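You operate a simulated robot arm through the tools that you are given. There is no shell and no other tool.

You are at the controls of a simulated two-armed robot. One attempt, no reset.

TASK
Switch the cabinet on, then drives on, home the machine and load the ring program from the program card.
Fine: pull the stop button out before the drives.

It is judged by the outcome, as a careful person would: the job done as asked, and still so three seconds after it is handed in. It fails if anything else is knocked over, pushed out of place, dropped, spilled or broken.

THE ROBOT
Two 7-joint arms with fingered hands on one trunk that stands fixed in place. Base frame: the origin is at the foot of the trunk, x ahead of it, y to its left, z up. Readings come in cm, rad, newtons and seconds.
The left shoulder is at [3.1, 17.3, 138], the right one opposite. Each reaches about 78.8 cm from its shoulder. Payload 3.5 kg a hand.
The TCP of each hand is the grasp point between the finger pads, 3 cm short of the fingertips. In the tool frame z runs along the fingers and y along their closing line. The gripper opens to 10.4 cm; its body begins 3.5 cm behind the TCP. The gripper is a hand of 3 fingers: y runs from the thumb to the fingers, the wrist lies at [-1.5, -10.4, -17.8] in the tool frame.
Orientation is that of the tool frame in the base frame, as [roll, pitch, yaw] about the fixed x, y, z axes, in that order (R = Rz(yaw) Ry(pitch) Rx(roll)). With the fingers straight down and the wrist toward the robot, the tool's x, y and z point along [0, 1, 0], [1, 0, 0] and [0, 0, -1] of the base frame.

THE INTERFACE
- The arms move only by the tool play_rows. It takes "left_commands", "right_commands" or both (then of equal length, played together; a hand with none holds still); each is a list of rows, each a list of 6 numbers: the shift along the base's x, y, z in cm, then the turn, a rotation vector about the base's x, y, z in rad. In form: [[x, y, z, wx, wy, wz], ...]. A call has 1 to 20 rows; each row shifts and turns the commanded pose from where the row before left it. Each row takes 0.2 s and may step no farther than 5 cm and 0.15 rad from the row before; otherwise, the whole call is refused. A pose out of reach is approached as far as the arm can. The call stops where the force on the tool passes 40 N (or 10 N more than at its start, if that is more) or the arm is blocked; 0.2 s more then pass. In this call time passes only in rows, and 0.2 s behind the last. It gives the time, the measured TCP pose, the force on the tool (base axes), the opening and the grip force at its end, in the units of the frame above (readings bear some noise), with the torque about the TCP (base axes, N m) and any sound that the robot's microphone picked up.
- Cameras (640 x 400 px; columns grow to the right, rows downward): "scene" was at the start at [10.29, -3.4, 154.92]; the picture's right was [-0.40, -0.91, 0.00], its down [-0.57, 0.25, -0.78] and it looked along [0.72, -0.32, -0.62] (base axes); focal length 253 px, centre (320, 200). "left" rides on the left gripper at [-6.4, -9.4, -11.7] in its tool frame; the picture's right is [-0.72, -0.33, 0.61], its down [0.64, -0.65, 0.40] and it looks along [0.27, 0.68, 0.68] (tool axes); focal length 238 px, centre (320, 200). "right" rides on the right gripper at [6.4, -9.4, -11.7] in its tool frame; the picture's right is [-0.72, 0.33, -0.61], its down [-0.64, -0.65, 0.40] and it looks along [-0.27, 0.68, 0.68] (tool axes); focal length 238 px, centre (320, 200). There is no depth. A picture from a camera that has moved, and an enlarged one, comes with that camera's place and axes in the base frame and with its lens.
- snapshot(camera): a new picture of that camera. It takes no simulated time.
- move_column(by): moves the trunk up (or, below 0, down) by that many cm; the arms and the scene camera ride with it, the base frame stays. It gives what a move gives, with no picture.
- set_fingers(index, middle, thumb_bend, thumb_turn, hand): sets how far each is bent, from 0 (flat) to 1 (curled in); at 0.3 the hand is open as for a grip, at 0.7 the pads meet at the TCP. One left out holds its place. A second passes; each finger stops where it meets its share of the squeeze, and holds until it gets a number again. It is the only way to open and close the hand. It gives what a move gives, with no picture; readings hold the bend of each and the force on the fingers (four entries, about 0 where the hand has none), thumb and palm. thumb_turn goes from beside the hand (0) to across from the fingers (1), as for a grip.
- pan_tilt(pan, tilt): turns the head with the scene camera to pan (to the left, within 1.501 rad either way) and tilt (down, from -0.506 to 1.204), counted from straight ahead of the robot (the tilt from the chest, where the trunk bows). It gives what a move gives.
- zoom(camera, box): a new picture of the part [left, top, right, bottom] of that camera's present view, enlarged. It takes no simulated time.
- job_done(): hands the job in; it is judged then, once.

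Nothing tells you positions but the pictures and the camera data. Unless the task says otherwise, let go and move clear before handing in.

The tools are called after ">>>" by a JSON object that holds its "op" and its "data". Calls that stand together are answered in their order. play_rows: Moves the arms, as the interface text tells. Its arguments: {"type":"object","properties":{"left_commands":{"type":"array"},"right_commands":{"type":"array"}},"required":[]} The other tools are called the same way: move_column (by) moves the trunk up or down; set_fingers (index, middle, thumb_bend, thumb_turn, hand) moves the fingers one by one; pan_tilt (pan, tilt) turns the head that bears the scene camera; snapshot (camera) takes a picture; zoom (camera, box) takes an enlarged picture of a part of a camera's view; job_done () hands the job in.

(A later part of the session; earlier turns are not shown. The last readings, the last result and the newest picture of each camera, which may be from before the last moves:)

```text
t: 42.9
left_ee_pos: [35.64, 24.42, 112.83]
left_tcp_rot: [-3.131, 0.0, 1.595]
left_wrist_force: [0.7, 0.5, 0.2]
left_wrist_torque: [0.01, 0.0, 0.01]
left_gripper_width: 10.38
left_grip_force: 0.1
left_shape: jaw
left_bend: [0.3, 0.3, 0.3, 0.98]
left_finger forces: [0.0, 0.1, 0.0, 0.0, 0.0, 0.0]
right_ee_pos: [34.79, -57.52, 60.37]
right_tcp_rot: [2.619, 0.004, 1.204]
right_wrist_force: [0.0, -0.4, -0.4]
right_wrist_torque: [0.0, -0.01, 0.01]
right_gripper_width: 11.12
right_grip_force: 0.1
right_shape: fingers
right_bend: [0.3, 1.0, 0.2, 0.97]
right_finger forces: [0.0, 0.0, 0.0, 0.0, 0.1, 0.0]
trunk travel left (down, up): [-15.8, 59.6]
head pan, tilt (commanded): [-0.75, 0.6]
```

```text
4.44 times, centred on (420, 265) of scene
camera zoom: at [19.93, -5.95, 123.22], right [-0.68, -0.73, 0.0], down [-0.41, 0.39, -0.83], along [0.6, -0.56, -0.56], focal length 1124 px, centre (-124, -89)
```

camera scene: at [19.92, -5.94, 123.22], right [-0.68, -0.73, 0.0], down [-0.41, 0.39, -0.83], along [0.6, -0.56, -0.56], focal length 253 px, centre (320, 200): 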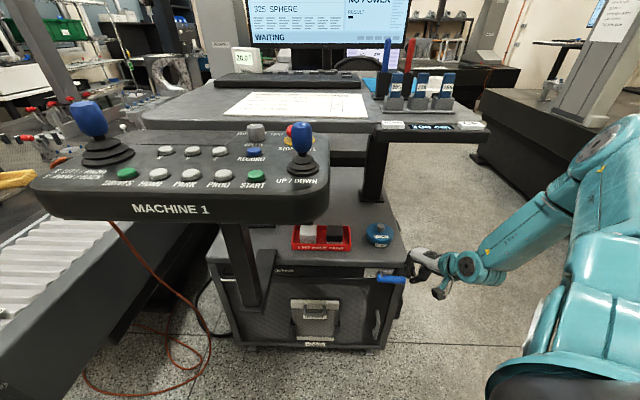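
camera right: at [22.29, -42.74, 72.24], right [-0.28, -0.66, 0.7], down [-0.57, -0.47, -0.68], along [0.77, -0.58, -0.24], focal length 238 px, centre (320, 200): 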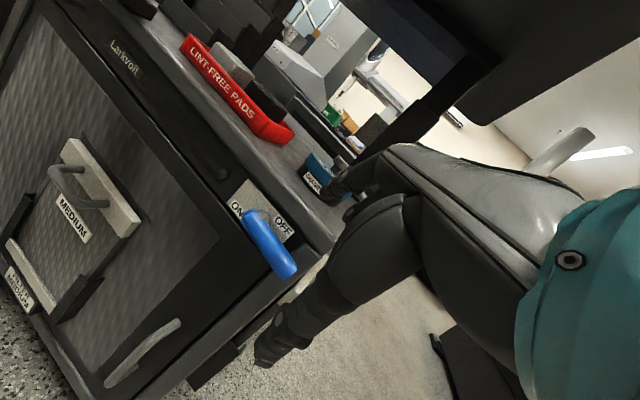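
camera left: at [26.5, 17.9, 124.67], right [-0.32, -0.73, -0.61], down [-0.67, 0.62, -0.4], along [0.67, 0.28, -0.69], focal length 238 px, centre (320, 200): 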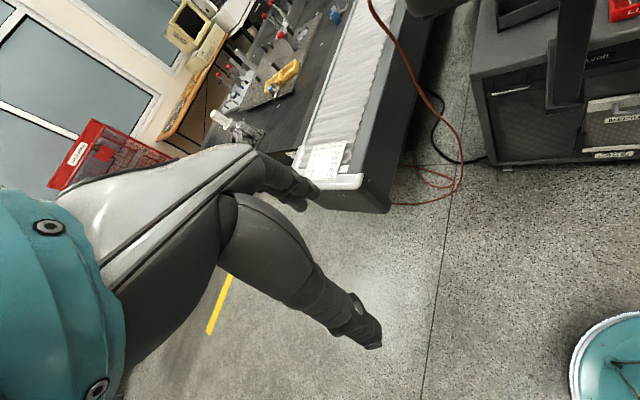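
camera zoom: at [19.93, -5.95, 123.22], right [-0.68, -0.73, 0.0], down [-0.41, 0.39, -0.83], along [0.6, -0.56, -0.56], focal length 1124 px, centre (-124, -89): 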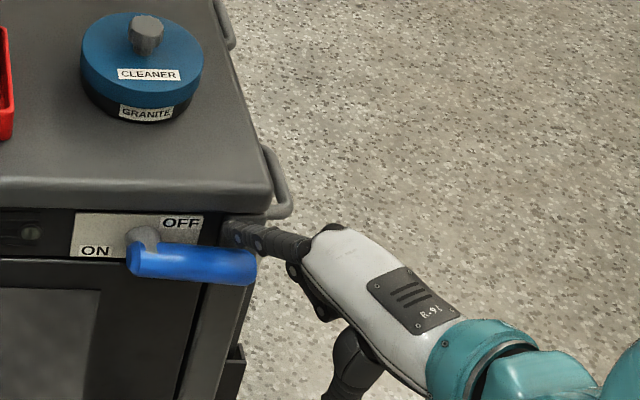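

The tip is at about [41.1, -59.3, 60.7], over the handle and clear of the slab. I'll press down.

>>> {"op": "play_rows", "data": {"right_commands": [[0, 0, -0.6, 0, 0, 0], [0, 0, -0.6, 0, 0, 0], [0, 0, -0.6, 0, 0, 0], [0, 0, -0.6, 0, 0, 0], [0, 0, -0.6, 0, 0, 0]]}}

>>> {"op": "zoom", "data": {"camera": "right", "box": [220, 130, 400, 270]}}

>>> {"op": "zoom", "data": {"camera": "scene", "box": [360, 220, 480, 310]}}

```text
t: 44.0
left_ee_pos: [35.65, 24.53, 112.79]
left_tcp_rot: [-3.132, 0.002, 1.595]
left_wrist_force: [-0.4, -0.1, 0.1]
left_wrist_torque: [0.01, -0.01, -0.02]
left_gripper_width: 10.38
left_grip_force: 0.0
left_shape: jaw
left_bend: [0.3, 0.3, 0.3, 0.98]
left_finger forces: [0.1, 0.1, 0.1, 0.0, 0.0, 0.0]
right_ee_pos: [34.69, -57.33, 57.39]
right_tcp_rot: [2.618, 0.003, 1.205]
right_wrist_force: [-0.9, -1.5, 0.7]
right_wrist_torque: [-0.05, -0.11, -0.05]
right_gripper_width: 11.18
right_grip_force: 0.9
right_shape: fingers
right_bend: [0.3, 1.0, 0.2, 0.97]
right_finger forces: [1.5, 0.0, 0.0, 0.0, 0.0, 0.0]
trunk travel left (down, up): [-15.8, 59.6]
head pan, tilt (commanded): [-0.75, 0.6]
```

```text
2.86 times, centred on (310, 200) of right
camera zoom: at [23.97, -46.33, 62.7], right [-0.28, -0.66, 0.7], down [-0.57, -0.47, -0.67], along [0.77, -0.58, -0.25], focal length 681 px, centre (349, 200)
```

zoom: 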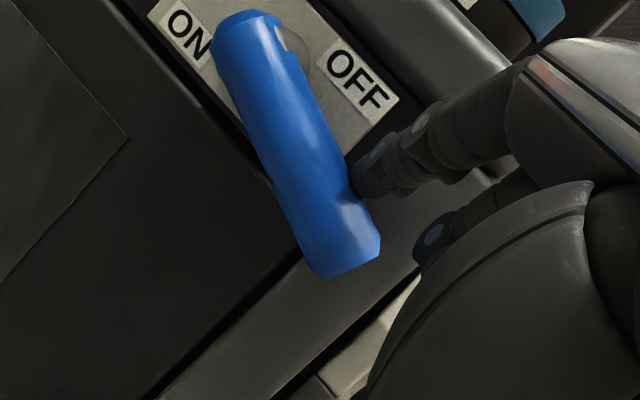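

```text
4.44 times, centred on (420, 265) of scene
camera zoom: at [19.91, -5.94, 123.23], right [-0.68, -0.73, 0.0], down [-0.41, 0.39, -0.83], along [0.6, -0.56, -0.56], focal length 1124 px, centre (-124, -89)
```

zoom: 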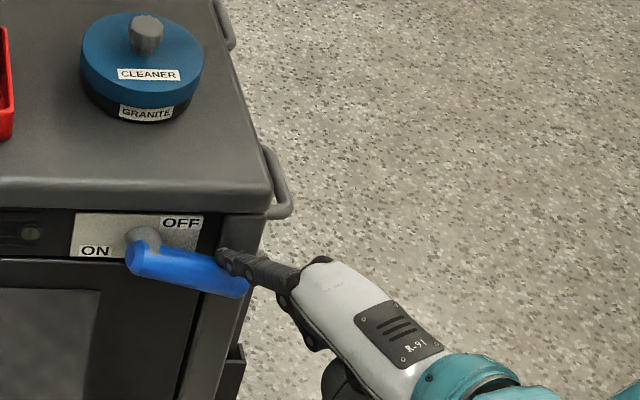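

The lever is turning with almost no force. I'll continue along its arc.

>>> {"op": "play_rows", "data": {"right_commands": [[0, 0, -0.8, 0, 0, 0], [0, 0, -0.8, 0, 0, 0], [0.1, 0.1, -0.8, 0, 0, 0], [0.2, 0.2, -0.8, 0, 0, 0], [0.3, 0.3, -0.7, 0, 0, 0]]}}

>>> {"op": "zoom", "data": {"camera": "right", "box": [220, 130, 400, 270]}}

>>> {"op": "zoom", "data": {"camera": "scene", "box": [360, 220, 480, 310]}}

```text
t: 45.2
left_ee_pos: [35.7, 24.53, 112.86]
left_tcp_rot: [-3.131, 0.002, 1.595]
left_wrist_force: [0.3, -0.1, 1.0]
left_wrist_torque: [0.02, 0.03, -0.01]
left_gripper_width: 10.37
left_grip_force: 0.1
left_shape: jaw
left_bend: [0.3, 0.3, 0.3, 0.98]
left_finger forces: [0.0, 0.0, 0.0, 0.0, 0.0, 0.0]
right_ee_pos: [35.26, -56.84, 53.48]
right_tcp_rot: [2.619, 0.004, 1.206]
right_wrist_force: [0.3, -0.5, 1.2]
right_wrist_torque: [-0.01, -0.08, -0.05]
right_gripper_width: 11.24
right_grip_force: 0.7
right_shape: fingers
right_bend: [0.29, 1.0, 0.2, 0.97]
right_finger forces: [1.3, 0.1, 0.0, 0.0, 0.0, 0.1]
trunk travel left (down, up): [-15.8, 59.6]
head pan, tilt (commanded): [-0.75, 0.6]
```

```text
2.86 times, centred on (310, 200) of right
camera zoom: at [24.59, -45.77, 58.71], right [-0.28, -0.66, 0.7], down [-0.57, -0.47, -0.67], along [0.77, -0.58, -0.25], focal length 681 px, centre (349, 200)
```

zoom: 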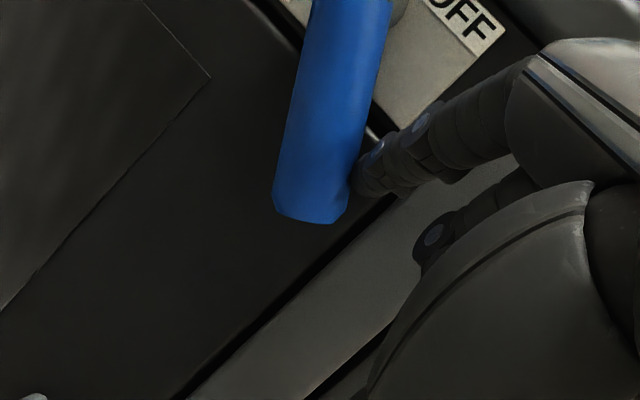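

```text
4.44 times, centred on (420, 265) of scene
camera zoom: at [19.92, -5.94, 123.23], right [-0.68, -0.73, 0.0], down [-0.41, 0.39, -0.83], along [0.6, -0.56, -0.56], focal length 1124 px, centre (-124, -89)
```

zoom: 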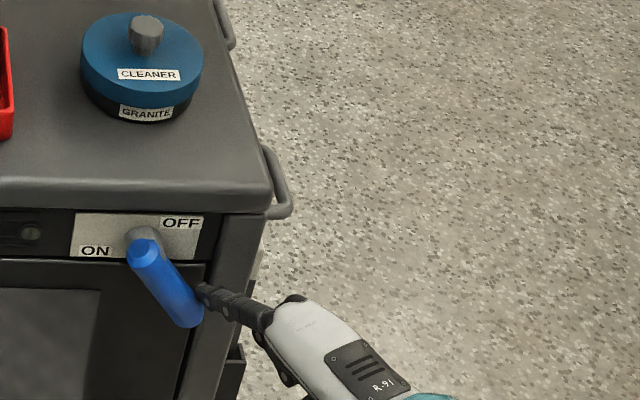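

It is about halfway. I'll continue sweeping the handle down and left toward ON.

>>> {"op": "play_rows", "data": {"right_commands": [[0.35, 0.35, -0.6, 0, 0, 0], [0.4, 0.4, -0.5, 0, 0, 0], [0.45, 0.45, -0.5, 0, 0, 0], [0.5, 0.5, -0.4, 0, 0, 0], [0.5, 0.5, -0.4, 0, 0, 0], [0.5, 0.5, -0.2, 0, 0, 0]]}}

>>> {"op": "zoom", "data": {"camera": "right", "box": [220, 130, 400, 270]}}

>>> {"op": "zoom", "data": {"camera": "scene", "box": [360, 220, 480, 310]}}

```text
t: 46.6
left_ee_pos: [35.66, 24.64, 112.79]
left_tcp_rot: [-3.13, 0.001, 1.596]
left_wrist_force: [1.1, -0.7, -1.0]
left_wrist_torque: [-0.02, 0.01, 0.0]
left_gripper_width: 10.4
left_grip_force: 0.2
left_shape: jaw
left_bend: [0.3, 0.3, 0.3, 0.98]
left_finger forces: [0.1, 0.0, 0.0, 0.0, 0.0, 0.1]
right_ee_pos: [37.9, -54.43, 50.76]
right_tcp_rot: [2.619, 0.004, 1.205]
right_wrist_force: [-9.9, -7.7, 5.3]
right_wrist_torque: [0.04, -0.34, -0.63]
right_gripper_width: 10.97
right_grip_force: 5.3
right_shape: fingers
right_bend: [0.31, 1.0, 0.2, 0.97]
right_finger forces: [11.2, 0.0, 0.1, 0.0, 0.0, 0.0]
trunk travel left (down, up): [-15.8, 59.6]
head pan, tilt (commanded): [-0.75, 0.6]
```

```text
2.86 times, centred on (310, 200) of right
camera zoom: at [27.24, -43.27, 56.2], right [-0.28, -0.66, 0.7], down [-0.57, -0.47, -0.67], along [0.77, -0.59, -0.25], focal length 681 px, centre (349, 200)
```

zoom: 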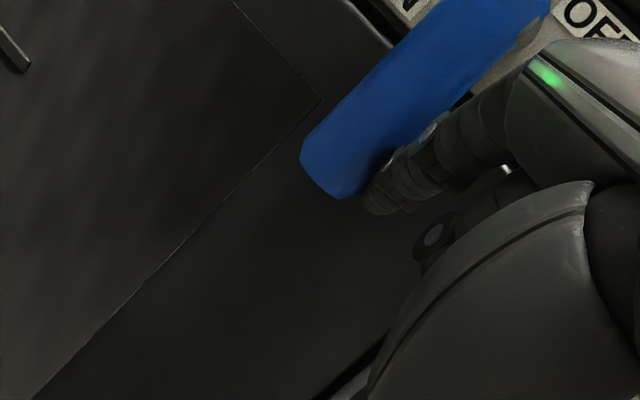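

```text
4.44 times, centred on (420, 265) of scene
camera zoom: at [19.84, -5.96, 123.24], right [-0.68, -0.73, 0.0], down [-0.41, 0.39, -0.83], along [0.6, -0.56, -0.56], focal length 1124 px, centre (-124, -89)
```

zoom: 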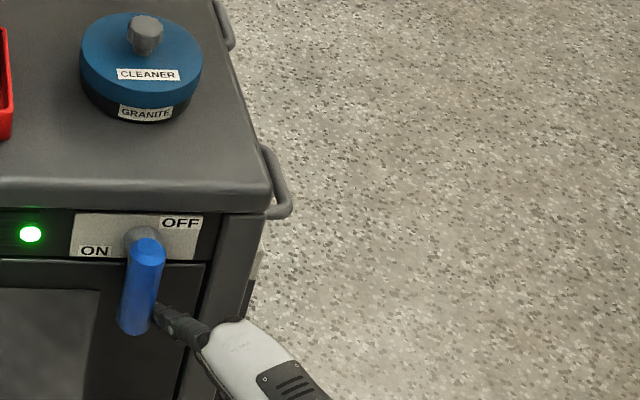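

The lever is at ON and the cabinet's green lamp is lit. I'll take the hand off the lever and check the screen.

>>> {"op": "play_rows", "data": {"right_commands": [[-0.7, -0.7, 0, 0, 0, 0], [-1.0, -0.2, 0, 0, 0, 0], [-1.5, 1, 0, 0, 0, 0], [-2, 1.5, 0, 0, 0, 0], [-2, 1.5, 0.5, 0, 0, 0]]}}

>>> {"op": "pan_tilt", "data": {"pan": -0.6, "tilt": 0.4}}

>>> {"op": "snapshot", "data": {"camera": "scene"}}

>>> {"op": "zoom", "data": {"camera": "scene", "box": [270, 270, 430, 370]}}

```text
t: 47.9
left_ee_pos: [35.69, 24.59, 112.87]
left_tcp_rot: [-3.131, 0.001, 1.594]
left_wrist_force: [0.8, 0.2, -0.1]
left_wrist_torque: [0.0, 0.0, -0.01]
left_gripper_width: 10.38
left_grip_force: 0.1
left_shape: jaw
left_bend: [0.3, 0.3, 0.3, 0.98]
left_finger forces: [0.0, 0.0, 0.0, 0.0, 0.1, 0.1]
right_ee_pos: [30.96, -51.07, 51.53]
right_tcp_rot: [2.619, 0.005, 1.205]
right_wrist_force: [0.0, -0.6, 0.7]
right_wrist_torque: [-0.02, -0.03, 0.0]
right_gripper_width: 11.13
right_grip_force: 0.1
right_shape: fingers
right_bend: [0.3, 1.0, 0.2, 0.97]
right_finger forces: [0.1, 0.1, 0.0, 0.0, 0.0, 0.0]
trunk travel left (down, up): [-15.8, 59.6]
head pan, tilt (commanded): [-0.75, 0.6]
```

```text
t: 48.6
left_ee_pos: [35.86, 24.56, 112.87]
left_tcp_rot: [-3.132, 0.001, 1.595]
left_wrist_force: [0.5, 0.5, -0.1]
left_wrist_torque: [0.01, 0.01, 0.01]
left_gripper_width: 10.38
left_grip_force: 0.0
left_shape: jaw
left_bend: [0.3, 0.3, 0.3, 0.98]
left_finger forces: [0.0, 0.1, 0.1, 0.0, 0.0, 0.1]
right_ee_pos: [30.89, -51.06, 51.46]
right_tcp_rot: [2.618, 0.003, 1.206]
right_wrist_force: [-0.3, -0.1, 0.2]
right_wrist_torque: [0.01, 0.0, 0.02]
right_gripper_width: 11.11
right_grip_force: 0.1
right_shape: fingers
right_bend: [0.3, 1.0, 0.2, 0.97]
right_finger forces: [0.0, 0.0, 0.1, 0.1, 0.0, 0.0]
trunk travel left (down, up): [-15.8, 59.6]
head pan, tilt (commanded): [-0.6, 0.4]
```

```text
taken
camera scene: at [21.1, -5.16, 125.04], right [-0.57, -0.82, 0.0], down [-0.32, 0.22, -0.92], along [0.76, -0.52, -0.39], focal length 253 px, centre (320, 200)
```

scene: 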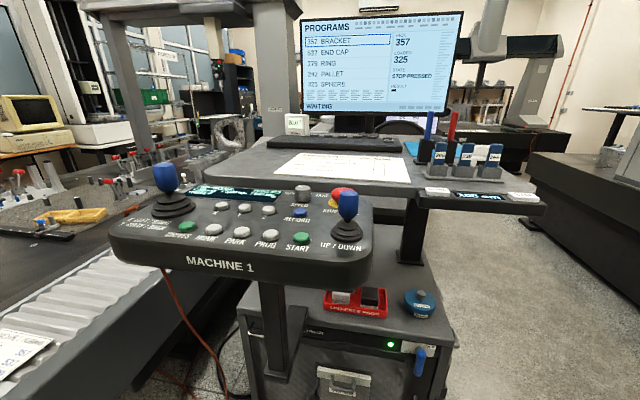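

```text
4.00 times, centred on (350, 320) of scene
camera zoom: at [21.1, -5.16, 125.04], right [-0.57, -0.82, 0.0], down [-0.32, 0.22, -0.92], along [0.76, -0.52, -0.39], focal length 1011 px, centre (200, -280)
```

zoom: 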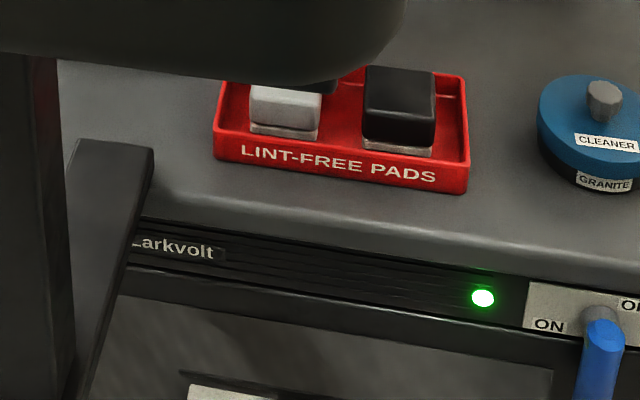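

The power is on and the screen now reads STOP PRESSED. I'll back the right hand out from under the desk and raise the trunk again.

>>> {"op": "play_rows", "data": {"right_commands": [[-2, 0.5, 0.5, 0, 0, 0], [-2, 0.5, 0.5, 0, 0, 0], [-2, 0.5, 0.5, 0, 0, 0], [-1, 0, 0.5, 0, 0, 0]]}}

>>> {"op": "move_column", "data": {"by": 12}}

>>> {"op": "snapshot", "data": {"camera": "scene"}}

>>> {"op": "snapshot", "data": {"camera": "right"}}

```text
t: 49.6
left_ee_pos: [35.68, 24.59, 112.76]
left_tcp_rot: [-3.131, 0.003, 1.596]
left_wrist_force: [-0.2, 0.2, 0.3]
left_wrist_torque: [0.02, -0.02, 0.0]
left_gripper_width: 10.4
left_grip_force: 0.1
left_shape: jaw
left_bend: [0.3, 0.3, 0.3, 0.98]
left_finger forces: [0.0, 0.0, 0.0, 0.1, 0.0, 0.0]
right_ee_pos: [23.73, -49.47, 53.34]
right_tcp_rot: [2.619, 0.003, 1.204]
right_wrist_force: [0.3, 0.1, 0.4]
right_wrist_torque: [-0.03, 0.04, 0.0]
right_gripper_width: 11.12
right_grip_force: 0.1
right_shape: fingers
right_bend: [0.3, 1.0, 0.2, 0.97]
right_finger forces: [0.1, 0.0, 0.0, 0.0, 0.1, 0.0]
trunk travel left (down, up): [-15.8, 59.6]
head pan, tilt (commanded): [-0.6, 0.4]
```

```text
t: 51.1
left_ee_pos: [35.75, 24.56, 124.73]
left_tcp_rot: [-3.132, 0.001, 1.595]
left_wrist_force: [-1.2, 0.8, 0.2]
left_wrist_torque: [-0.02, 0.01, -0.02]
left_gripper_width: 10.36
left_grip_force: 0.1
left_shape: jaw
left_bend: [0.3, 0.3, 0.3, 0.98]
left_finger forces: [0.0, 0.0, 0.1, 0.0, 0.0, 0.0]
right_ee_pos: [23.74, -49.59, 65.34]
right_tcp_rot: [2.62, 0.002, 1.206]
right_wrist_force: [0.3, -0.4, -0.3]
right_wrist_torque: [0.02, 0.01, 0.01]
right_gripper_width: 11.12
right_grip_force: 0.0
right_shape: fingers
right_bend: [0.3, 1.0, 0.2, 0.97]
right_finger forces: [0.0, 0.0, 0.0, 0.0, 0.1, 0.1]
trunk travel left (down, up): [-27.8, 47.6]
head pan, tilt (commanded): [-0.6, 0.4]
```

```text
taken
camera scene: at [15.46, -5.15, 137.43], right [-0.56, -0.83, 0.0], down [-0.32, 0.22, -0.92], along [0.76, -0.52, -0.39], focal length 253 px, centre (320, 200)
```

scene: 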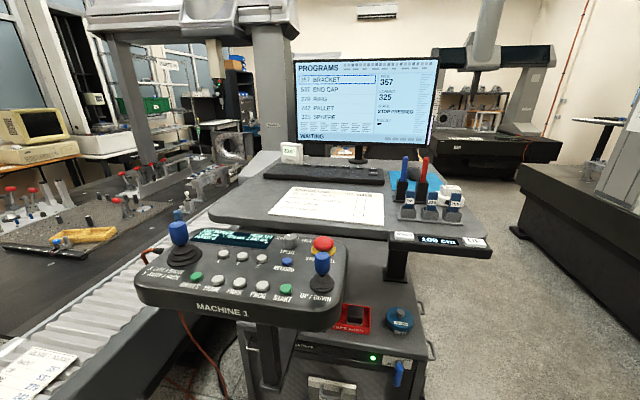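

```text
taken
camera right: at [13.11, -38.5, 70.68], right [-0.28, -0.66, 0.7], down [-0.57, -0.47, -0.67], along [0.77, -0.58, -0.25], focal length 238 px, centre (320, 200)
```

right: 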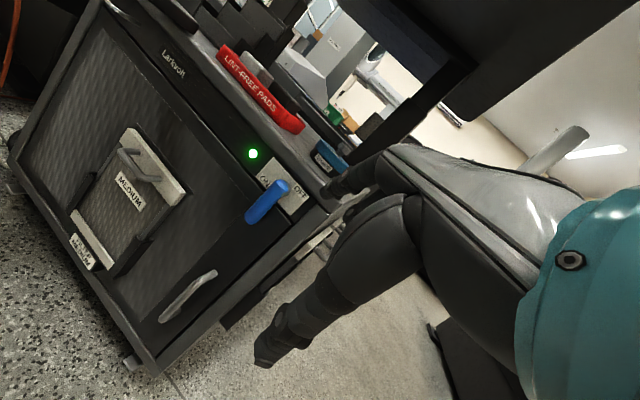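

Everything is moving cleanly. I'll raise the trunk further.

>>> {"op": "move_column", "data": {"by": 14}}

>>> {"op": "set_fingers", "data": {"hand": "right", "index": 0.3, "middle": 0.3, "thumb_bend": 0.3}}

>>> {"op": "snapshot", "data": {"camera": "scene"}}

>>> {"op": "snapshot", "data": {"camera": "right"}}

>>> {"op": "zoom", "data": {"camera": "scene", "box": [280, 40, 440, 150]}}

>>> {"op": "zoom", "data": {"camera": "scene", "box": [130, 210, 350, 340]}}

```text
t: 52.8
left_ee_pos: [35.8, 24.52, 138.78]
left_tcp_rot: [-3.13, 0.001, 1.593]
left_wrist_force: [0.6, -0.2, 0.0]
left_wrist_torque: [-0.02, 0.02, -0.03]
left_gripper_width: 10.36
left_grip_force: 0.1
left_shape: jaw
left_bend: [0.3, 0.3, 0.3, 0.98]
left_finger forces: [0.1, 0.0, 0.1, 0.0, 0.0, 0.1]
right_ee_pos: [23.77, -49.57, 79.26]
right_tcp_rot: [2.619, 0.003, 1.207]
right_wrist_force: [0.3, 0.5, 0.2]
right_wrist_torque: [0.0, -0.01, -0.02]
right_gripper_width: 11.12
right_grip_force: 0.0
right_shape: fingers
right_bend: [0.3, 1.0, 0.2, 0.97]
right_finger forces: [0.0, 0.0, 0.1, 0.1, 0.1, 0.0]
trunk travel left (down, up): [-41.8, 33.6]
head pan, tilt (commanded): [-0.6, 0.4]
```

```text
t: 53.8
left_ee_pos: [35.81, 24.64, 138.88]
left_tcp_rot: [-3.131, 0.003, 1.596]
left_wrist_force: [-0.1, 0.3, 0.7]
left_wrist_torque: [0.03, -0.01, 0.03]
left_gripper_width: 10.41
left_grip_force: 0.1
left_shape: jaw
left_bend: [0.3, 0.3, 0.3, 0.98]
left_finger forces: [0.0, 0.0, 0.0, 0.0, 0.0, 0.1]
right_ee_pos: [23.84, -49.62, 79.28]
right_tcp_rot: [2.618, 0.002, 1.208]
right_wrist_force: [-0.1, -0.7, 0.2]
right_wrist_torque: [0.0, -0.01, 0.0]
right_gripper_width: 10.35
right_grip_force: 0.0
right_shape: fingers
right_bend: [0.3, 0.3, 0.3, 0.97]
right_finger forces: [0.0, 0.1, 0.0, 0.0, 0.0, 0.1]
trunk travel left (down, up): [-41.8, 33.6]
head pan, tilt (commanded): [-0.6, 0.4]
```

```text
taken
camera scene: at [11.11, -5.15, 151.62], right [-0.56, -0.83, 0.0], down [-0.32, 0.22, -0.92], along [0.76, -0.52, -0.39], focal length 253 px, centre (320, 200)
```

scene: 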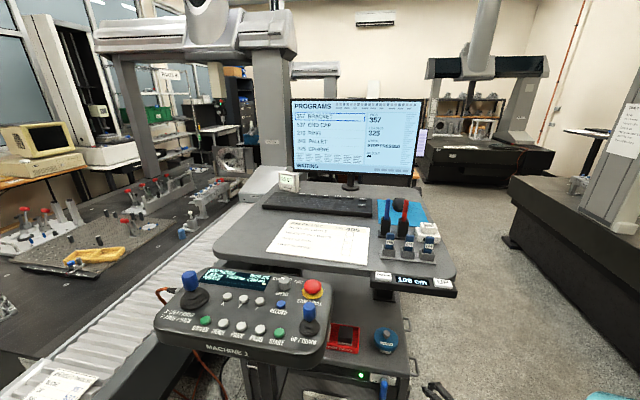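

```text
taken
camera right: at [13.09, -38.49, 84.7], right [-0.28, -0.66, 0.7], down [-0.57, -0.47, -0.67], along [0.77, -0.58, -0.25], focal length 238 px, centre (320, 200)
```

right: 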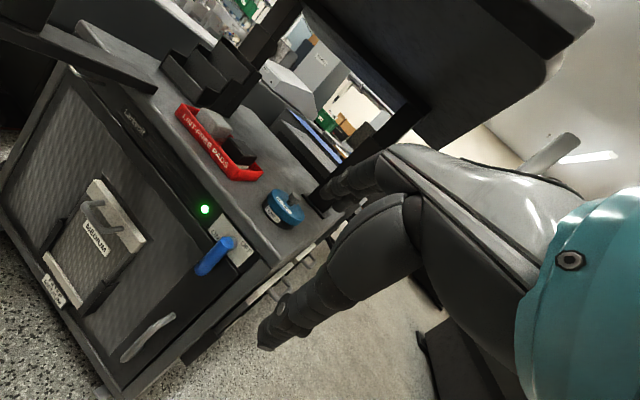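

```text
3.64 times, centred on (360, 95) of scene
camera zoom: at [11.11, -5.15, 151.62], right [-0.56, -0.83, 0.0], down [-0.32, 0.22, -0.92], along [0.76, -0.52, -0.39], focal length 919 px, centre (174, 582)
```

zoom: 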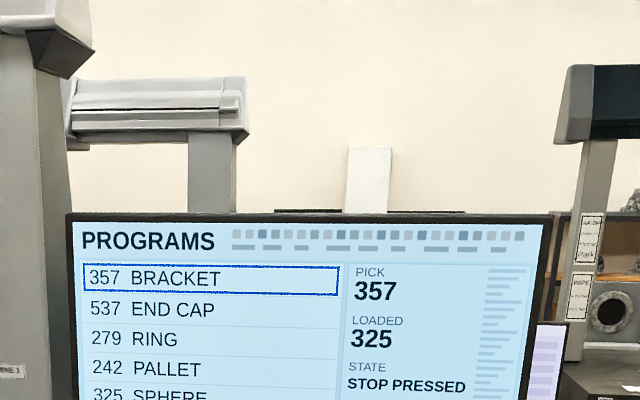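

```text
2.91 times, centred on (240, 275) of scene
camera zoom: at [11.11, -5.15, 151.62], right [-0.56, -0.83, 0.0], down [-0.32, 0.22, -0.92], along [0.76, -0.52, -0.39], focal length 736 px, centre (553, -18)
```

zoom: 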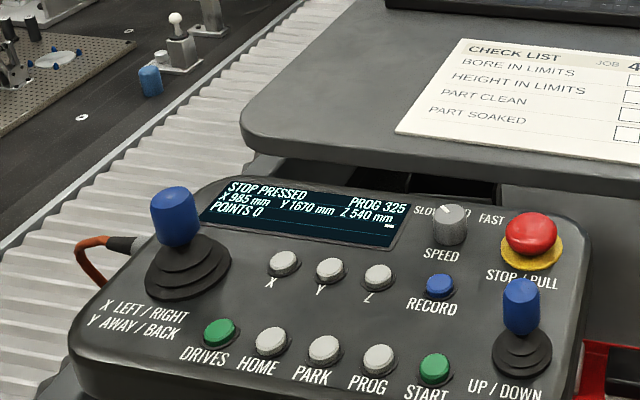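

The pendant's display is on and shows STOP PRESSED. Next I'll bring the right hand up through free space and point it down over the red STOP button, which is at about [49.8, -29.5, 111].

>>> {"op": "play_rows", "data": {"right_commands": [[0, 0.3, 3.5, 0, 0, 0], [0, 0.3, 3.5, 0, 0, 0], [0, 0.3, 3.5, 0, 0, 0], [0, 0.3, 3.5, 0, 0, 0], [0, 0.3, 3.5, 0, 0, 0], [0, 0.3, 3.5, 0, 0, 0], [0, 0.3, 3.5, 0, 0, 0], [0, 0.3, 3.5, 0, 0, 0]]}}

>>> {"op": "snapshot", "data": {"camera": "right"}}

>>> {"op": "snapshot", "data": {"camera": "scene"}}

```text
t: 55.5
left_ee_pos: [35.66, 24.54, 138.87]
left_tcp_rot: [-3.131, 0.0, 1.595]
left_wrist_force: [0.8, -0.2, 0.5]
left_wrist_torque: [0.01, -0.02, -0.01]
left_gripper_width: 10.38
left_grip_force: 0.0
left_shape: jaw
left_bend: [0.3, 0.3, 0.3, 0.98]
left_finger forces: [0.0, 0.1, 0.1, 0.0, 0.1, 0.0]
right_ee_pos: [23.77, -47.17, 107.28]
right_tcp_rot: [2.619, 0.003, 1.206]
right_wrist_force: [1.4, 0.1, 0.6]
right_wrist_torque: [0.02, 0.0, 0.01]
right_gripper_width: 10.39
right_grip_force: 0.1
right_shape: fingers
right_bend: [0.3, 0.3, 0.3, 0.97]
right_finger forces: [0.1, 0.0, 0.0, 0.0, 0.0, 0.1]
trunk travel left (down, up): [-41.8, 33.6]
head pan, tilt (commanded): [-0.6, 0.4]
```

```text
taken
camera right: at [13.14, -36.12, 112.58], right [-0.28, -0.66, 0.7], down [-0.57, -0.47, -0.67], along [0.77, -0.58, -0.24], focal length 238 px, centre (320, 200)
```

right: 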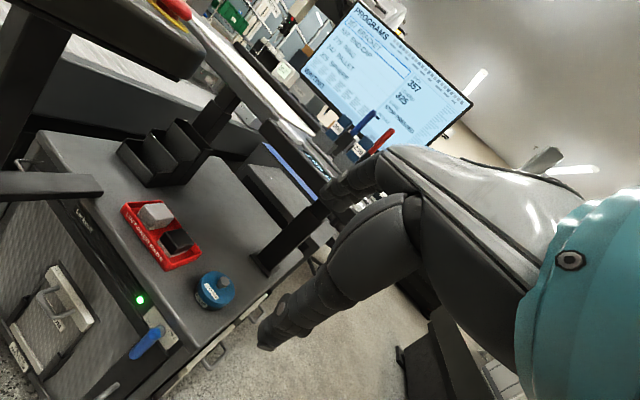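

```text
taken
camera scene: at [11.1, -5.13, 151.62], right [-0.56, -0.83, 0.0], down [-0.32, 0.22, -0.92], along [0.76, -0.52, -0.39], focal length 253 px, centre (320, 200)
```

scene: 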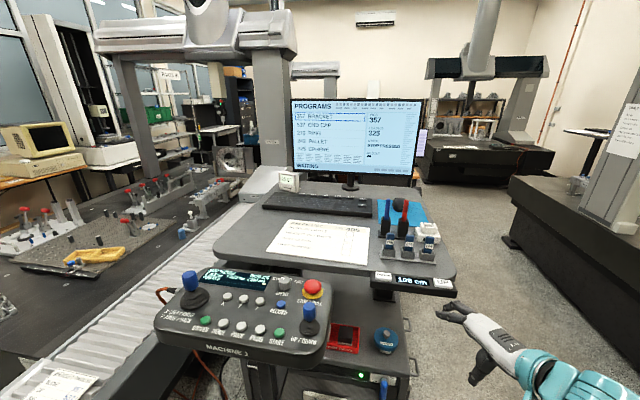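

I'll keep raising it and turn the hand to point straight down.

>>> {"op": "play_rows", "data": {"right_commands": [[0, 0.5, 3, 0.0465, 0.1214, 0], [0, 0.5, 3, 0.0465, 0.1214, 0], [0, 0.5, 3, 0.0465, 0.1214, 0], [0, 0.5, 3, 0.0465, 0.1214, 0], [0.5, 0.5, 3, 0, 0, -0.13], [0.5, 0.5, 3, 0, 0, -0.13], [0.5, 0.5, 3, 0, 0, -0.13]]}}

>>> {"op": "snapshot", "data": {"camera": "right"}}

>>> {"op": "snapshot", "data": {"camera": "scene"}}

```text
t: 57.1
left_ee_pos: [35.66, 24.55, 138.88]
left_tcp_rot: [-3.131, 0.002, 1.595]
left_wrist_force: [-0.3, -0.2, -0.1]
left_wrist_torque: [-0.03, -0.02, -0.05]
left_gripper_width: 10.37
left_grip_force: 0.0
left_shape: jaw
left_bend: [0.3, 0.3, 0.3, 0.98]
left_finger forces: [0.0, 0.0, 0.0, 0.1, 0.0, 0.1]
right_ee_pos: [26.21, -47.24, 126.81]
right_tcp_rot: [3.138, 0.003, 0.816]
right_wrist_force: [-0.3, 0.3, 0.3]
right_wrist_torque: [-0.02, -0.01, 0.0]
right_gripper_width: 10.36
right_grip_force: 0.1
right_shape: fingers
right_bend: [0.3, 0.3, 0.3, 0.97]
right_finger forces: [0.1, 0.0, 0.1, 0.0, 0.0, 0.0]
right hand out of reach, approached as far as the arm can: row 1, 2
trunk travel left (down, up): [-41.8, 33.6]
head pan, tilt (commanded): [-0.6, 0.4]
```

```text
taken
camera right: at [23.77, -35.95, 138.39], right [-0.26, -0.74, 0.62], down [-0.91, -0.02, -0.4], along [0.31, -0.67, -0.68], focal length 238 px, centre (320, 200)
```

right: 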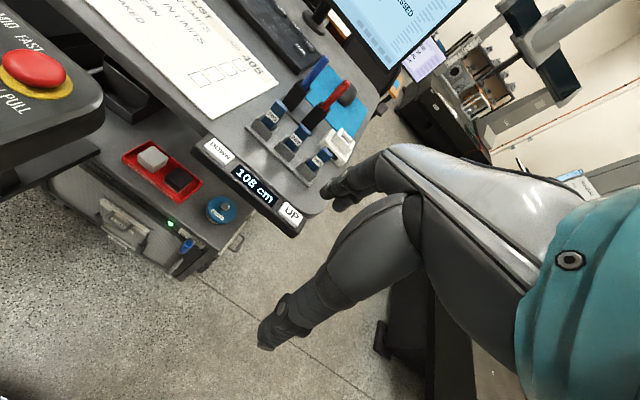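

```text
taken
camera scene: at [11.12, -5.08, 151.62], right [-0.56, -0.83, 0.0], down [-0.32, 0.22, -0.92], along [0.76, -0.52, -0.39], focal length 253 px, centre (320, 200)
```

scene: 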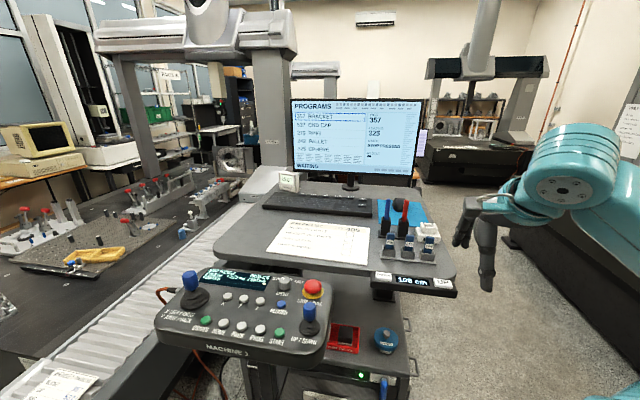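

The hand points straight down at [26, -47, 127]. I'll move it over the STOP button at a safe height.

>>> {"op": "play_rows", "data": {"right_commands": [[3, 2, 0, 0, 0, 0], [3, 2, 0, 0, 0, 0], [3, 2.2, 0, 0, 0, 0], [3, 2.2, 0, 0, 0, 0], [3, 2.3, 0, 0, 0, -0.1], [3, 2.3, 0, 0, 0, -0.1], [3, 2.3, 0, 0, 0, -0.1], [2.5, 2.3, 0, 0, 0, 0]]}}

>>> {"op": "snapshot", "data": {"camera": "right"}}

>>> {"op": "snapshot", "data": {"camera": "scene"}}

```text
t: 59.0
left_ee_pos: [35.7, 24.44, 138.81]
left_tcp_rot: [-3.129, 0.001, 1.595]
left_wrist_force: [0.2, -0.9, -0.6]
left_wrist_torque: [0.01, -0.01, 0.01]
left_gripper_width: 10.37
left_grip_force: 0.1
left_shape: jaw
left_bend: [0.3, 0.3, 0.3, 0.98]
left_finger forces: [0.0, 0.0, 0.0, 0.0, 0.0, 0.0]
right_ee_pos: [49.94, -29.66, 126.78]
right_tcp_rot: [3.141, 0.001, 0.515]
right_wrist_force: [-0.2, 0.1, 0.2]
right_wrist_torque: [0.0, 0.01, 0.01]
right_gripper_width: 10.35
right_grip_force: 0.0
right_shape: fingers
right_bend: [0.3, 0.3, 0.3, 0.97]
right_finger forces: [0.0, 0.0, 0.0, 0.1, 0.0, 0.0]
trunk travel left (down, up): [-41.8, 33.6]
head pan, tilt (commanded): [-0.6, 0.4]
```

```text
taken
camera right: at [51.0, -18.27, 138.34], right [-0.46, -0.64, 0.61], down [-0.88, 0.25, -0.4], along [0.1, -0.73, -0.68], focal length 238 px, centre (320, 200)
```

right: 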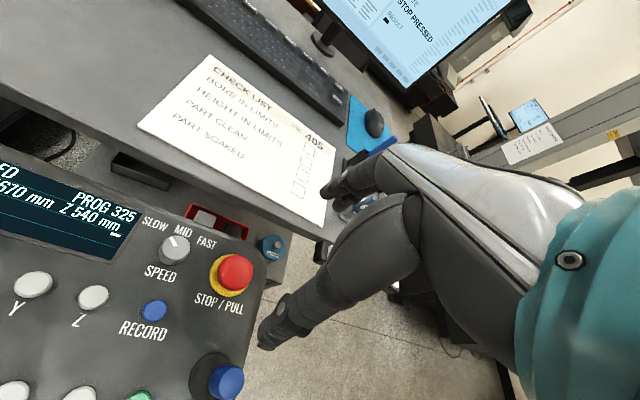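

```text
taken
camera scene: at [11.23, -5.2, 151.6], right [-0.56, -0.83, 0.0], down [-0.32, 0.22, -0.92], along [0.76, -0.52, -0.39], focal length 253 px, centre (320, 200)
```

scene: 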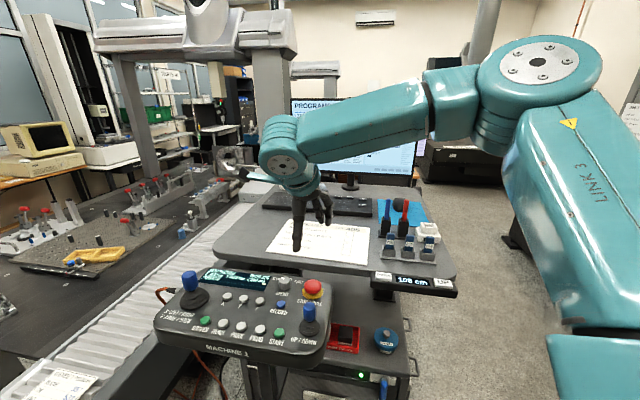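

I have a good view of STOP now. I'll zoom in to locate the cap and the neighbouring controls precisely.

>>> {"op": "zoom", "data": {"camera": "right", "box": [120, 190, 300, 400]}}

>>> {"op": "zoom", "data": {"camera": "scene", "box": [240, 200, 360, 350]}}

>>> {"op": "zoom", "data": {"camera": "left", "box": [360, 0, 640, 180]}}

```text
1.90 times, centred on (210, 295) of right
camera zoom: at [51.0, -18.27, 138.34], right [-0.46, -0.64, 0.61], down [-0.88, 0.25, -0.4], along [0.1, -0.73, -0.68], focal length 454 px, centre (530, 19)
```

zoom: 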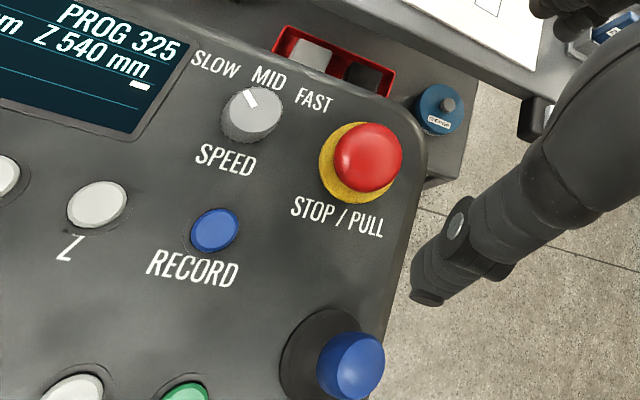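

```text
2.67 times, centred on (300, 275) of scene
camera zoom: at [11.23, -5.2, 151.6], right [-0.56, -0.83, 0.0], down [-0.32, 0.22, -0.92], along [0.76, -0.52, -0.39], focal length 674 px, centre (373, 0)
```

zoom: 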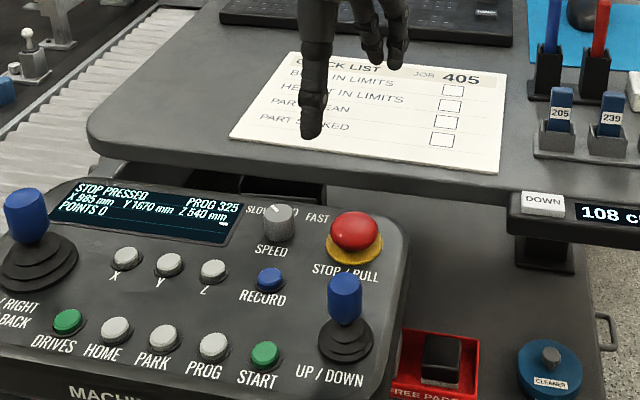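

```text
2.22 times, centred on (500, 90) of left
camera zoom: at [26.63, 17.86, 150.65], right [-0.32, -0.73, -0.61], down [-0.67, 0.62, -0.4], along [0.67, 0.28, -0.69], focal length 530 px, centre (-80, 444)
```

zoom: 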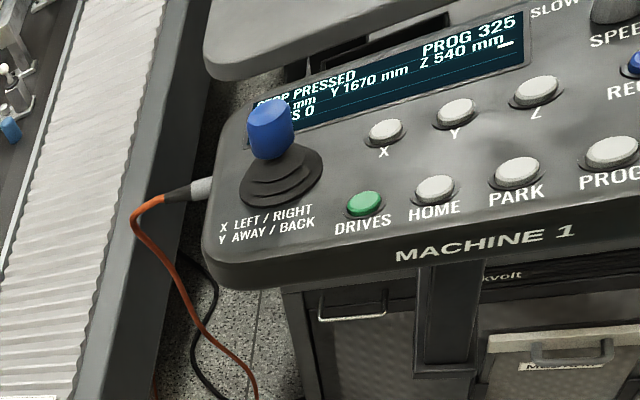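

The STOP cap is at about [50.9, -30.1, 109.8], roughly 4.2 cm across, and its base ring top is near z 108. I'll partly close the hand, centre it and descend.

>>> {"op": "set_fingers", "data": {"hand": "right", "index": 0.45, "middle": 0.45, "thumb_bend": 0.45}}

>>> {"op": "play_rows", "data": {"right_commands": [[0.9, -0.4, -2, 0, 0, 0], [0, 0, -3, 0, 0, 0], [0, 0, -3, 0, 0, 0], [0, 0, -2.5, 0, 0, 0]]}}

>>> {"op": "zoom", "data": {"camera": "right", "box": [120, 130, 420, 400]}}

>>> {"op": "zoom", "data": {"camera": "scene", "box": [240, 200, 380, 350]}}

```text
t: 60.0
left_ee_pos: [35.6, 24.56, 138.95]
left_tcp_rot: [-3.131, 0.002, 1.594]
left_wrist_force: [-0.2, 0.4, 0.2]
left_wrist_torque: [0.02, -0.01, 0.01]
left_gripper_width: 10.38
left_grip_force: 0.0
left_shape: jaw
left_bend: [0.3, 0.3, 0.3, 0.98]
left_finger forces: [0.0, 0.1, 0.0, 0.0, 0.0, 0.0]
right_ee_pos: [49.92, -29.69, 126.75]
right_tcp_rot: [3.141, 0.002, 0.517]
right_wrist_force: [0.1, -0.2, 0.4]
right_wrist_torque: [0.01, -0.01, -0.03]
right_gripper_width: 6.59
right_grip_force: 0.0
right_shape: fingers
right_bend: [0.45, 0.45, 0.45, 0.97]
right_finger forces: [0.0, 0.0, 0.1, 0.0, 0.0, 0.0]
trunk travel left (down, up): [-41.8, 33.6]
head pan, tilt (commanded): [-0.6, 0.4]
```

```text
t: 61.0
left_ee_pos: [35.71, 24.58, 138.78]
left_tcp_rot: [-3.129, 0.002, 1.595]
left_wrist_force: [-0.9, 0.6, 0.8]
left_wrist_torque: [0.01, 0.01, -0.01]
left_gripper_width: 10.34
left_grip_force: 0.0
left_shape: jaw
left_bend: [0.3, 0.3, 0.3, 0.98]
left_finger forces: [0.0, 0.0, 0.1, 0.1, 0.0, 0.0]
right_ee_pos: [50.6, -30.04, 116.3]
right_tcp_rot: [3.14, 0.002, 0.516]
right_wrist_force: [-0.1, 0.4, -0.3]
right_wrist_torque: [0.02, -0.01, -0.02]
right_gripper_width: 6.56
right_grip_force: 0.0
right_shape: fingers
right_bend: [0.45, 0.45, 0.45, 0.97]
right_finger forces: [0.0, 0.0, 0.1, 0.0, 0.0, 0.0]
trunk travel left (down, up): [-41.8, 33.6]
head pan, tilt (commanded): [-0.6, 0.4]
```

```text
1.48 times, centred on (270, 265) of right
camera zoom: at [51.52, -18.63, 127.75], right [-0.46, -0.64, 0.62], down [-0.88, 0.25, -0.4], along [0.1, -0.73, -0.68], focal length 353 px, centre (394, 104)
```

zoom: 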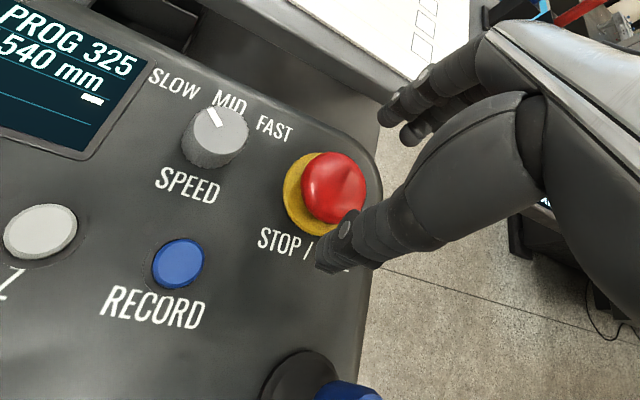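

```text
2.67 times, centred on (310, 275) of scene
camera zoom: at [11.12, -5.16, 151.62], right [-0.56, -0.83, 0.0], down [-0.32, 0.22, -0.92], along [0.76, -0.52, -0.39], focal length 674 px, centre (347, 0)
```

zoom: 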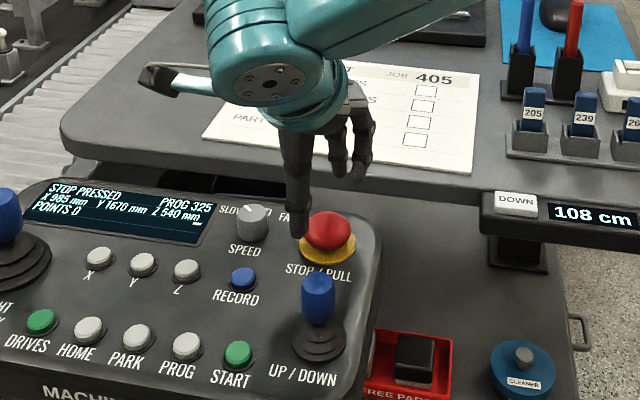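

The hand is centred over the cap. I'll descend further, gently.

>>> {"op": "play_rows", "data": {"right_commands": [[0.2, 0, -1.5, 0, 0, 0], [0.1, 0, -1.5, 0, 0, 0], [0, 0, -1.0, 0, 0, 0], [0, 0, -0.7, 0, 0, 0]]}}

>>> {"op": "zoom", "data": {"camera": "right", "box": [200, 100, 400, 300]}}

>>> {"op": "zoom", "data": {"camera": "scene", "box": [270, 230, 370, 330]}}

```text
t: 62.0
left_ee_pos: [35.76, 24.56, 138.88]
left_tcp_rot: [-3.131, 0.001, 1.595]
left_wrist_force: [0.4, -0.5, -0.4]
left_wrist_torque: [0.0, -0.01, 0.01]
left_gripper_width: 10.4
left_grip_force: 0.0
left_shape: jaw
left_bend: [0.3, 0.3, 0.3, 0.98]
left_finger forces: [0.0, 0.0, 0.0, 0.0, 0.0, 0.0]
right_ee_pos: [50.86, -30.12, 111.49]
right_tcp_rot: [3.139, 0.002, 0.517]
right_wrist_force: [0.5, 0.7, -0.5]
right_wrist_torque: [-0.02, 0.01, 0.03]
right_gripper_width: 6.58
right_grip_force: 0.1
right_shape: fingers
right_bend: [0.45, 0.45, 0.45, 0.97]
right_finger forces: [0.0, 0.0, 0.0, 0.1, 0.0, 0.0]
trunk travel left (down, up): [-41.8, 33.6]
head pan, tilt (commanded): [-0.6, 0.4]
```

```text
2.00 times, centred on (300, 200) of right
camera zoom: at [51.86, -18.68, 123.15], right [-0.46, -0.64, 0.62], down [-0.88, 0.25, -0.4], along [0.1, -0.73, -0.68], focal length 477 px, centre (360, 200)
```

zoom: 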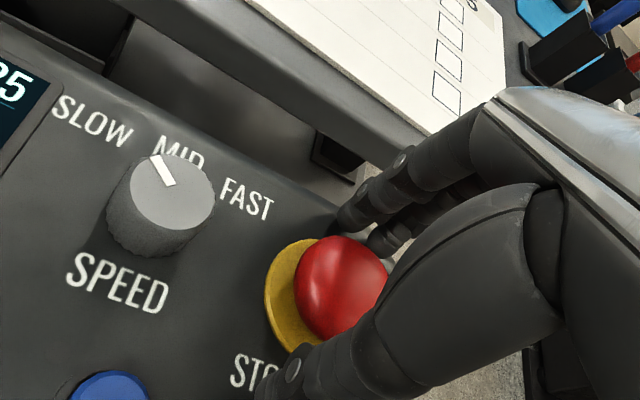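

```text
4.00 times, centred on (320, 280) of scene
camera zoom: at [11.11, -5.16, 151.62], right [-0.56, -0.83, 0.0], down [-0.32, 0.22, -0.92], along [0.76, -0.52, -0.39], focal length 1011 px, centre (320, -120)
```

zoom: 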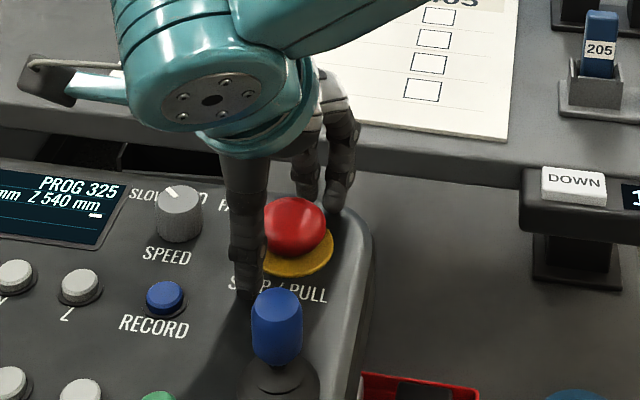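

No contact so far. I'll go a little lower and then close on the cap.

>>> {"op": "play_rows", "data": {"right_commands": [[0, 0, -0.4, 0, 0, 0], [0, 0, -0.4, 0, 0, 0]]}}

>>> {"op": "set_fingers", "data": {"hand": "right", "index": 0.6, "middle": 0.6, "thumb_bend": 0.6}}

>>> {"op": "zoom", "data": {"camera": "right", "box": [200, 100, 400, 300]}}

>>> {"op": "zoom", "data": {"camera": "scene", "box": [270, 230, 370, 330]}}

```text
t: 62.5
left_ee_pos: [35.45, 24.61, 138.88]
left_tcp_rot: [-3.133, 0.002, 1.595]
left_wrist_force: [-0.3, 0.5, 0.0]
left_wrist_torque: [0.01, 0.0, 0.01]
left_gripper_width: 10.38
left_grip_force: 0.0
left_shape: jaw
left_bend: [0.3, 0.3, 0.3, 0.98]
left_finger forces: [0.0, 0.0, 0.1, 0.0, 0.1, 0.0]
right_ee_pos: [50.81, -29.96, 111.23]
right_tcp_rot: [3.131, -0.004, 0.517]
right_wrist_force: [-0.3, -1.5, 26.8]
right_wrist_torque: [-1.12, -0.3, -0.06]
right_gripper_width: 6.56
right_grip_force: 13.6
right_shape: fingers
right_bend: [0.45, 0.42, 0.45, 0.97]
right_finger forces: [0.3, 25.4, 0.0, 0.1, 0.8, 0.0]
trunk travel left (down, up): [-41.8, 33.6]
head pan, tilt (commanded): [-0.6, 0.4]
```

```text
t: 63.1
left_ee_pos: [35.64, 24.6, 138.74]
left_tcp_rot: [-3.133, 0.0, 1.594]
left_wrist_force: [-0.1, 0.4, 0.6]
left_wrist_torque: [-0.01, 0.02, 0.0]
left_gripper_width: 10.37
left_grip_force: 0.1
left_shape: jaw
left_bend: [0.3, 0.3, 0.3, 0.98]
left_finger forces: [0.1, 0.0, 0.0, 0.1, 0.0, 0.0]
right_ee_pos: [51.11, -30.29, 111.39]
right_tcp_rot: [3.124, -0.009, 0.515]
right_wrist_force: [-1.9, -2.5, 13.0]
right_wrist_torque: [-0.5, -0.03, 0.01]
right_gripper_width: 3.51
right_grip_force: 9.5
right_shape: fingers
right_bend: [0.57, 0.53, 0.57, 0.98]
right_finger forces: [2.1, 13.1, 0.0, 0.0, 4.5, 0.0]
trunk travel left (down, up): [-41.8, 33.6]
head pan, tilt (commanded): [-0.6, 0.4]
stopped (right hand): the force on the tool passed its limit at 40 N (the readings are from after the stop); the commanded pose is now the measured one
```

```text
2.00 times, centred on (300, 200) of right
camera zoom: at [52.03, -18.74, 122.9], right [-0.48, -0.63, 0.61], down [-0.87, 0.25, -0.42], along [0.11, -0.73, -0.67], focal length 477 px, centre (360, 200)
```

zoom: 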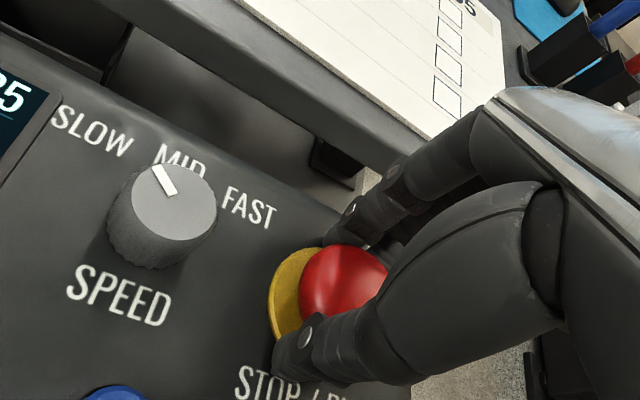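

```text
4.00 times, centred on (320, 280) of scene
camera zoom: at [11.05, -5.15, 151.6], right [-0.56, -0.83, 0.0], down [-0.32, 0.22, -0.92], along [0.76, -0.52, -0.39], focal length 1011 px, centre (320, -120)
```

zoom: 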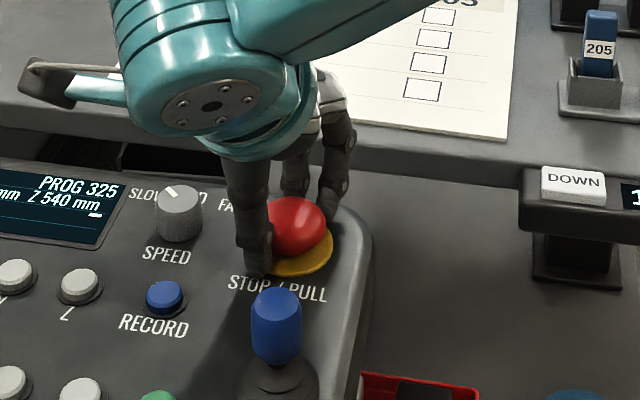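

A finger touched the panel surface. I'll lift half a centimetre to unload it, then squeeze the cap.

>>> {"op": "play_rows", "data": {"right_commands": [[0, 0, 0.4, 0, 0, 0], [0, 0, 0.3, 0, 0, 0]]}}

>>> {"op": "set_fingers", "data": {"hand": "right", "index": 0.64, "middle": 0.64, "thumb_bend": 0.64}}

>>> {"op": "zoom", "data": {"camera": "right", "box": [200, 100, 400, 300]}}

>>> {"op": "zoom", "data": {"camera": "scene", "box": [270, 230, 370, 330]}}

```text
t: 63.7
left_ee_pos: [35.82, 24.45, 138.76]
left_tcp_rot: [-3.129, 0.001, 1.596]
left_wrist_force: [-0.4, -0.1, -0.7]
left_wrist_torque: [-0.02, -0.01, 0.0]
left_gripper_width: 10.36
left_grip_force: 0.1
left_shape: jaw
left_bend: [0.3, 0.3, 0.3, 0.98]
left_finger forces: [0.0, 0.1, 0.0, 0.0, 0.0, 0.0]
right_ee_pos: [51.15, -30.19, 111.7]
right_tcp_rot: [3.131, -0.003, 0.517]
right_wrist_force: [2.5, -1.3, -4.8]
right_wrist_torque: [0.01, -0.06, 0.01]
right_gripper_width: 3.56
right_grip_force: 3.6
right_shape: fingers
right_bend: [0.56, 0.55, 0.57, 0.97]
right_finger forces: [3.4, 0.9, 0.0, 0.0, 2.1, 0.0]
trunk travel left (down, up): [-41.8, 33.6]
head pan, tilt (commanded): [-0.6, 0.4]
```

```text
t: 64.7
left_ee_pos: [35.89, 24.47, 138.76]
left_tcp_rot: [-3.13, -0.001, 1.595]
left_wrist_force: [0.2, -0.9, 0.4]
left_wrist_torque: [0.02, 0.0, 0.02]
left_gripper_width: 10.39
left_grip_force: 0.1
left_shape: jaw
left_bend: [0.3, 0.3, 0.3, 0.98]
left_finger forces: [0.1, 0.0, 0.0, 0.0, 0.1, 0.1]
right_ee_pos: [51.04, -30.29, 111.81]
right_tcp_rot: [3.13, -0.005, 0.514]
right_wrist_force: [1.7, -3.5, -4.2]
right_wrist_torque: [-0.11, -0.03, 0.06]
right_gripper_width: 3.44
right_grip_force: 8.3
right_shape: fingers
right_bend: [0.57, 0.58, 0.58, 0.97]
right_finger forces: [5.3, 6.0, 0.0, 0.0, 5.6, 0.0]
trunk travel left (down, up): [-41.8, 33.6]
head pan, tilt (commanded): [-0.6, 0.4]
```

```text
2.00 times, centred on (300, 200) of right
camera zoom: at [52.03, -18.78, 123.39], right [-0.47, -0.63, 0.61], down [-0.88, 0.25, -0.41], along [0.11, -0.73, -0.67], focal length 477 px, centre (360, 200)
```

zoom: 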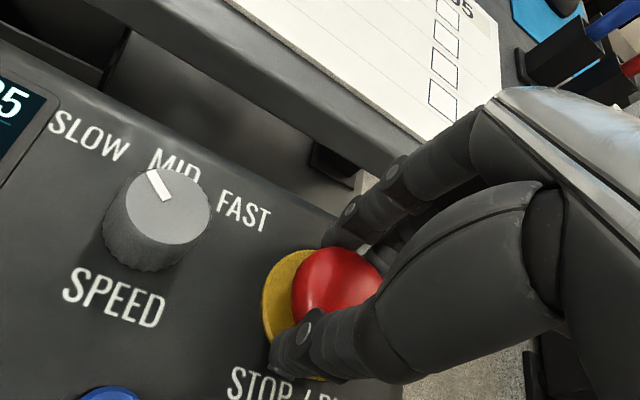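

```text
4.00 times, centred on (320, 280) of scene
camera zoom: at [11.19, -5.26, 151.61], right [-0.56, -0.83, 0.0], down [-0.32, 0.22, -0.92], along [0.76, -0.52, -0.39], focal length 1011 px, centre (320, -120)
```

zoom: 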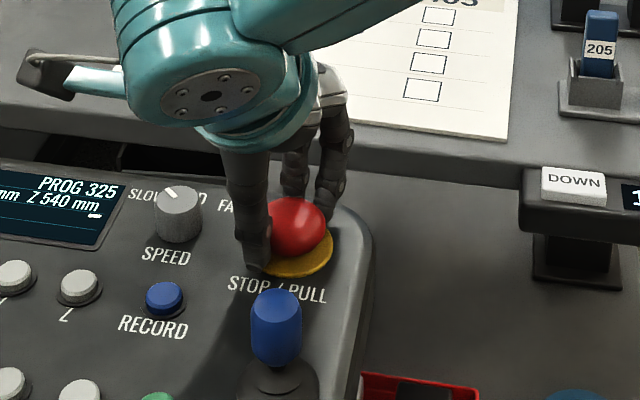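

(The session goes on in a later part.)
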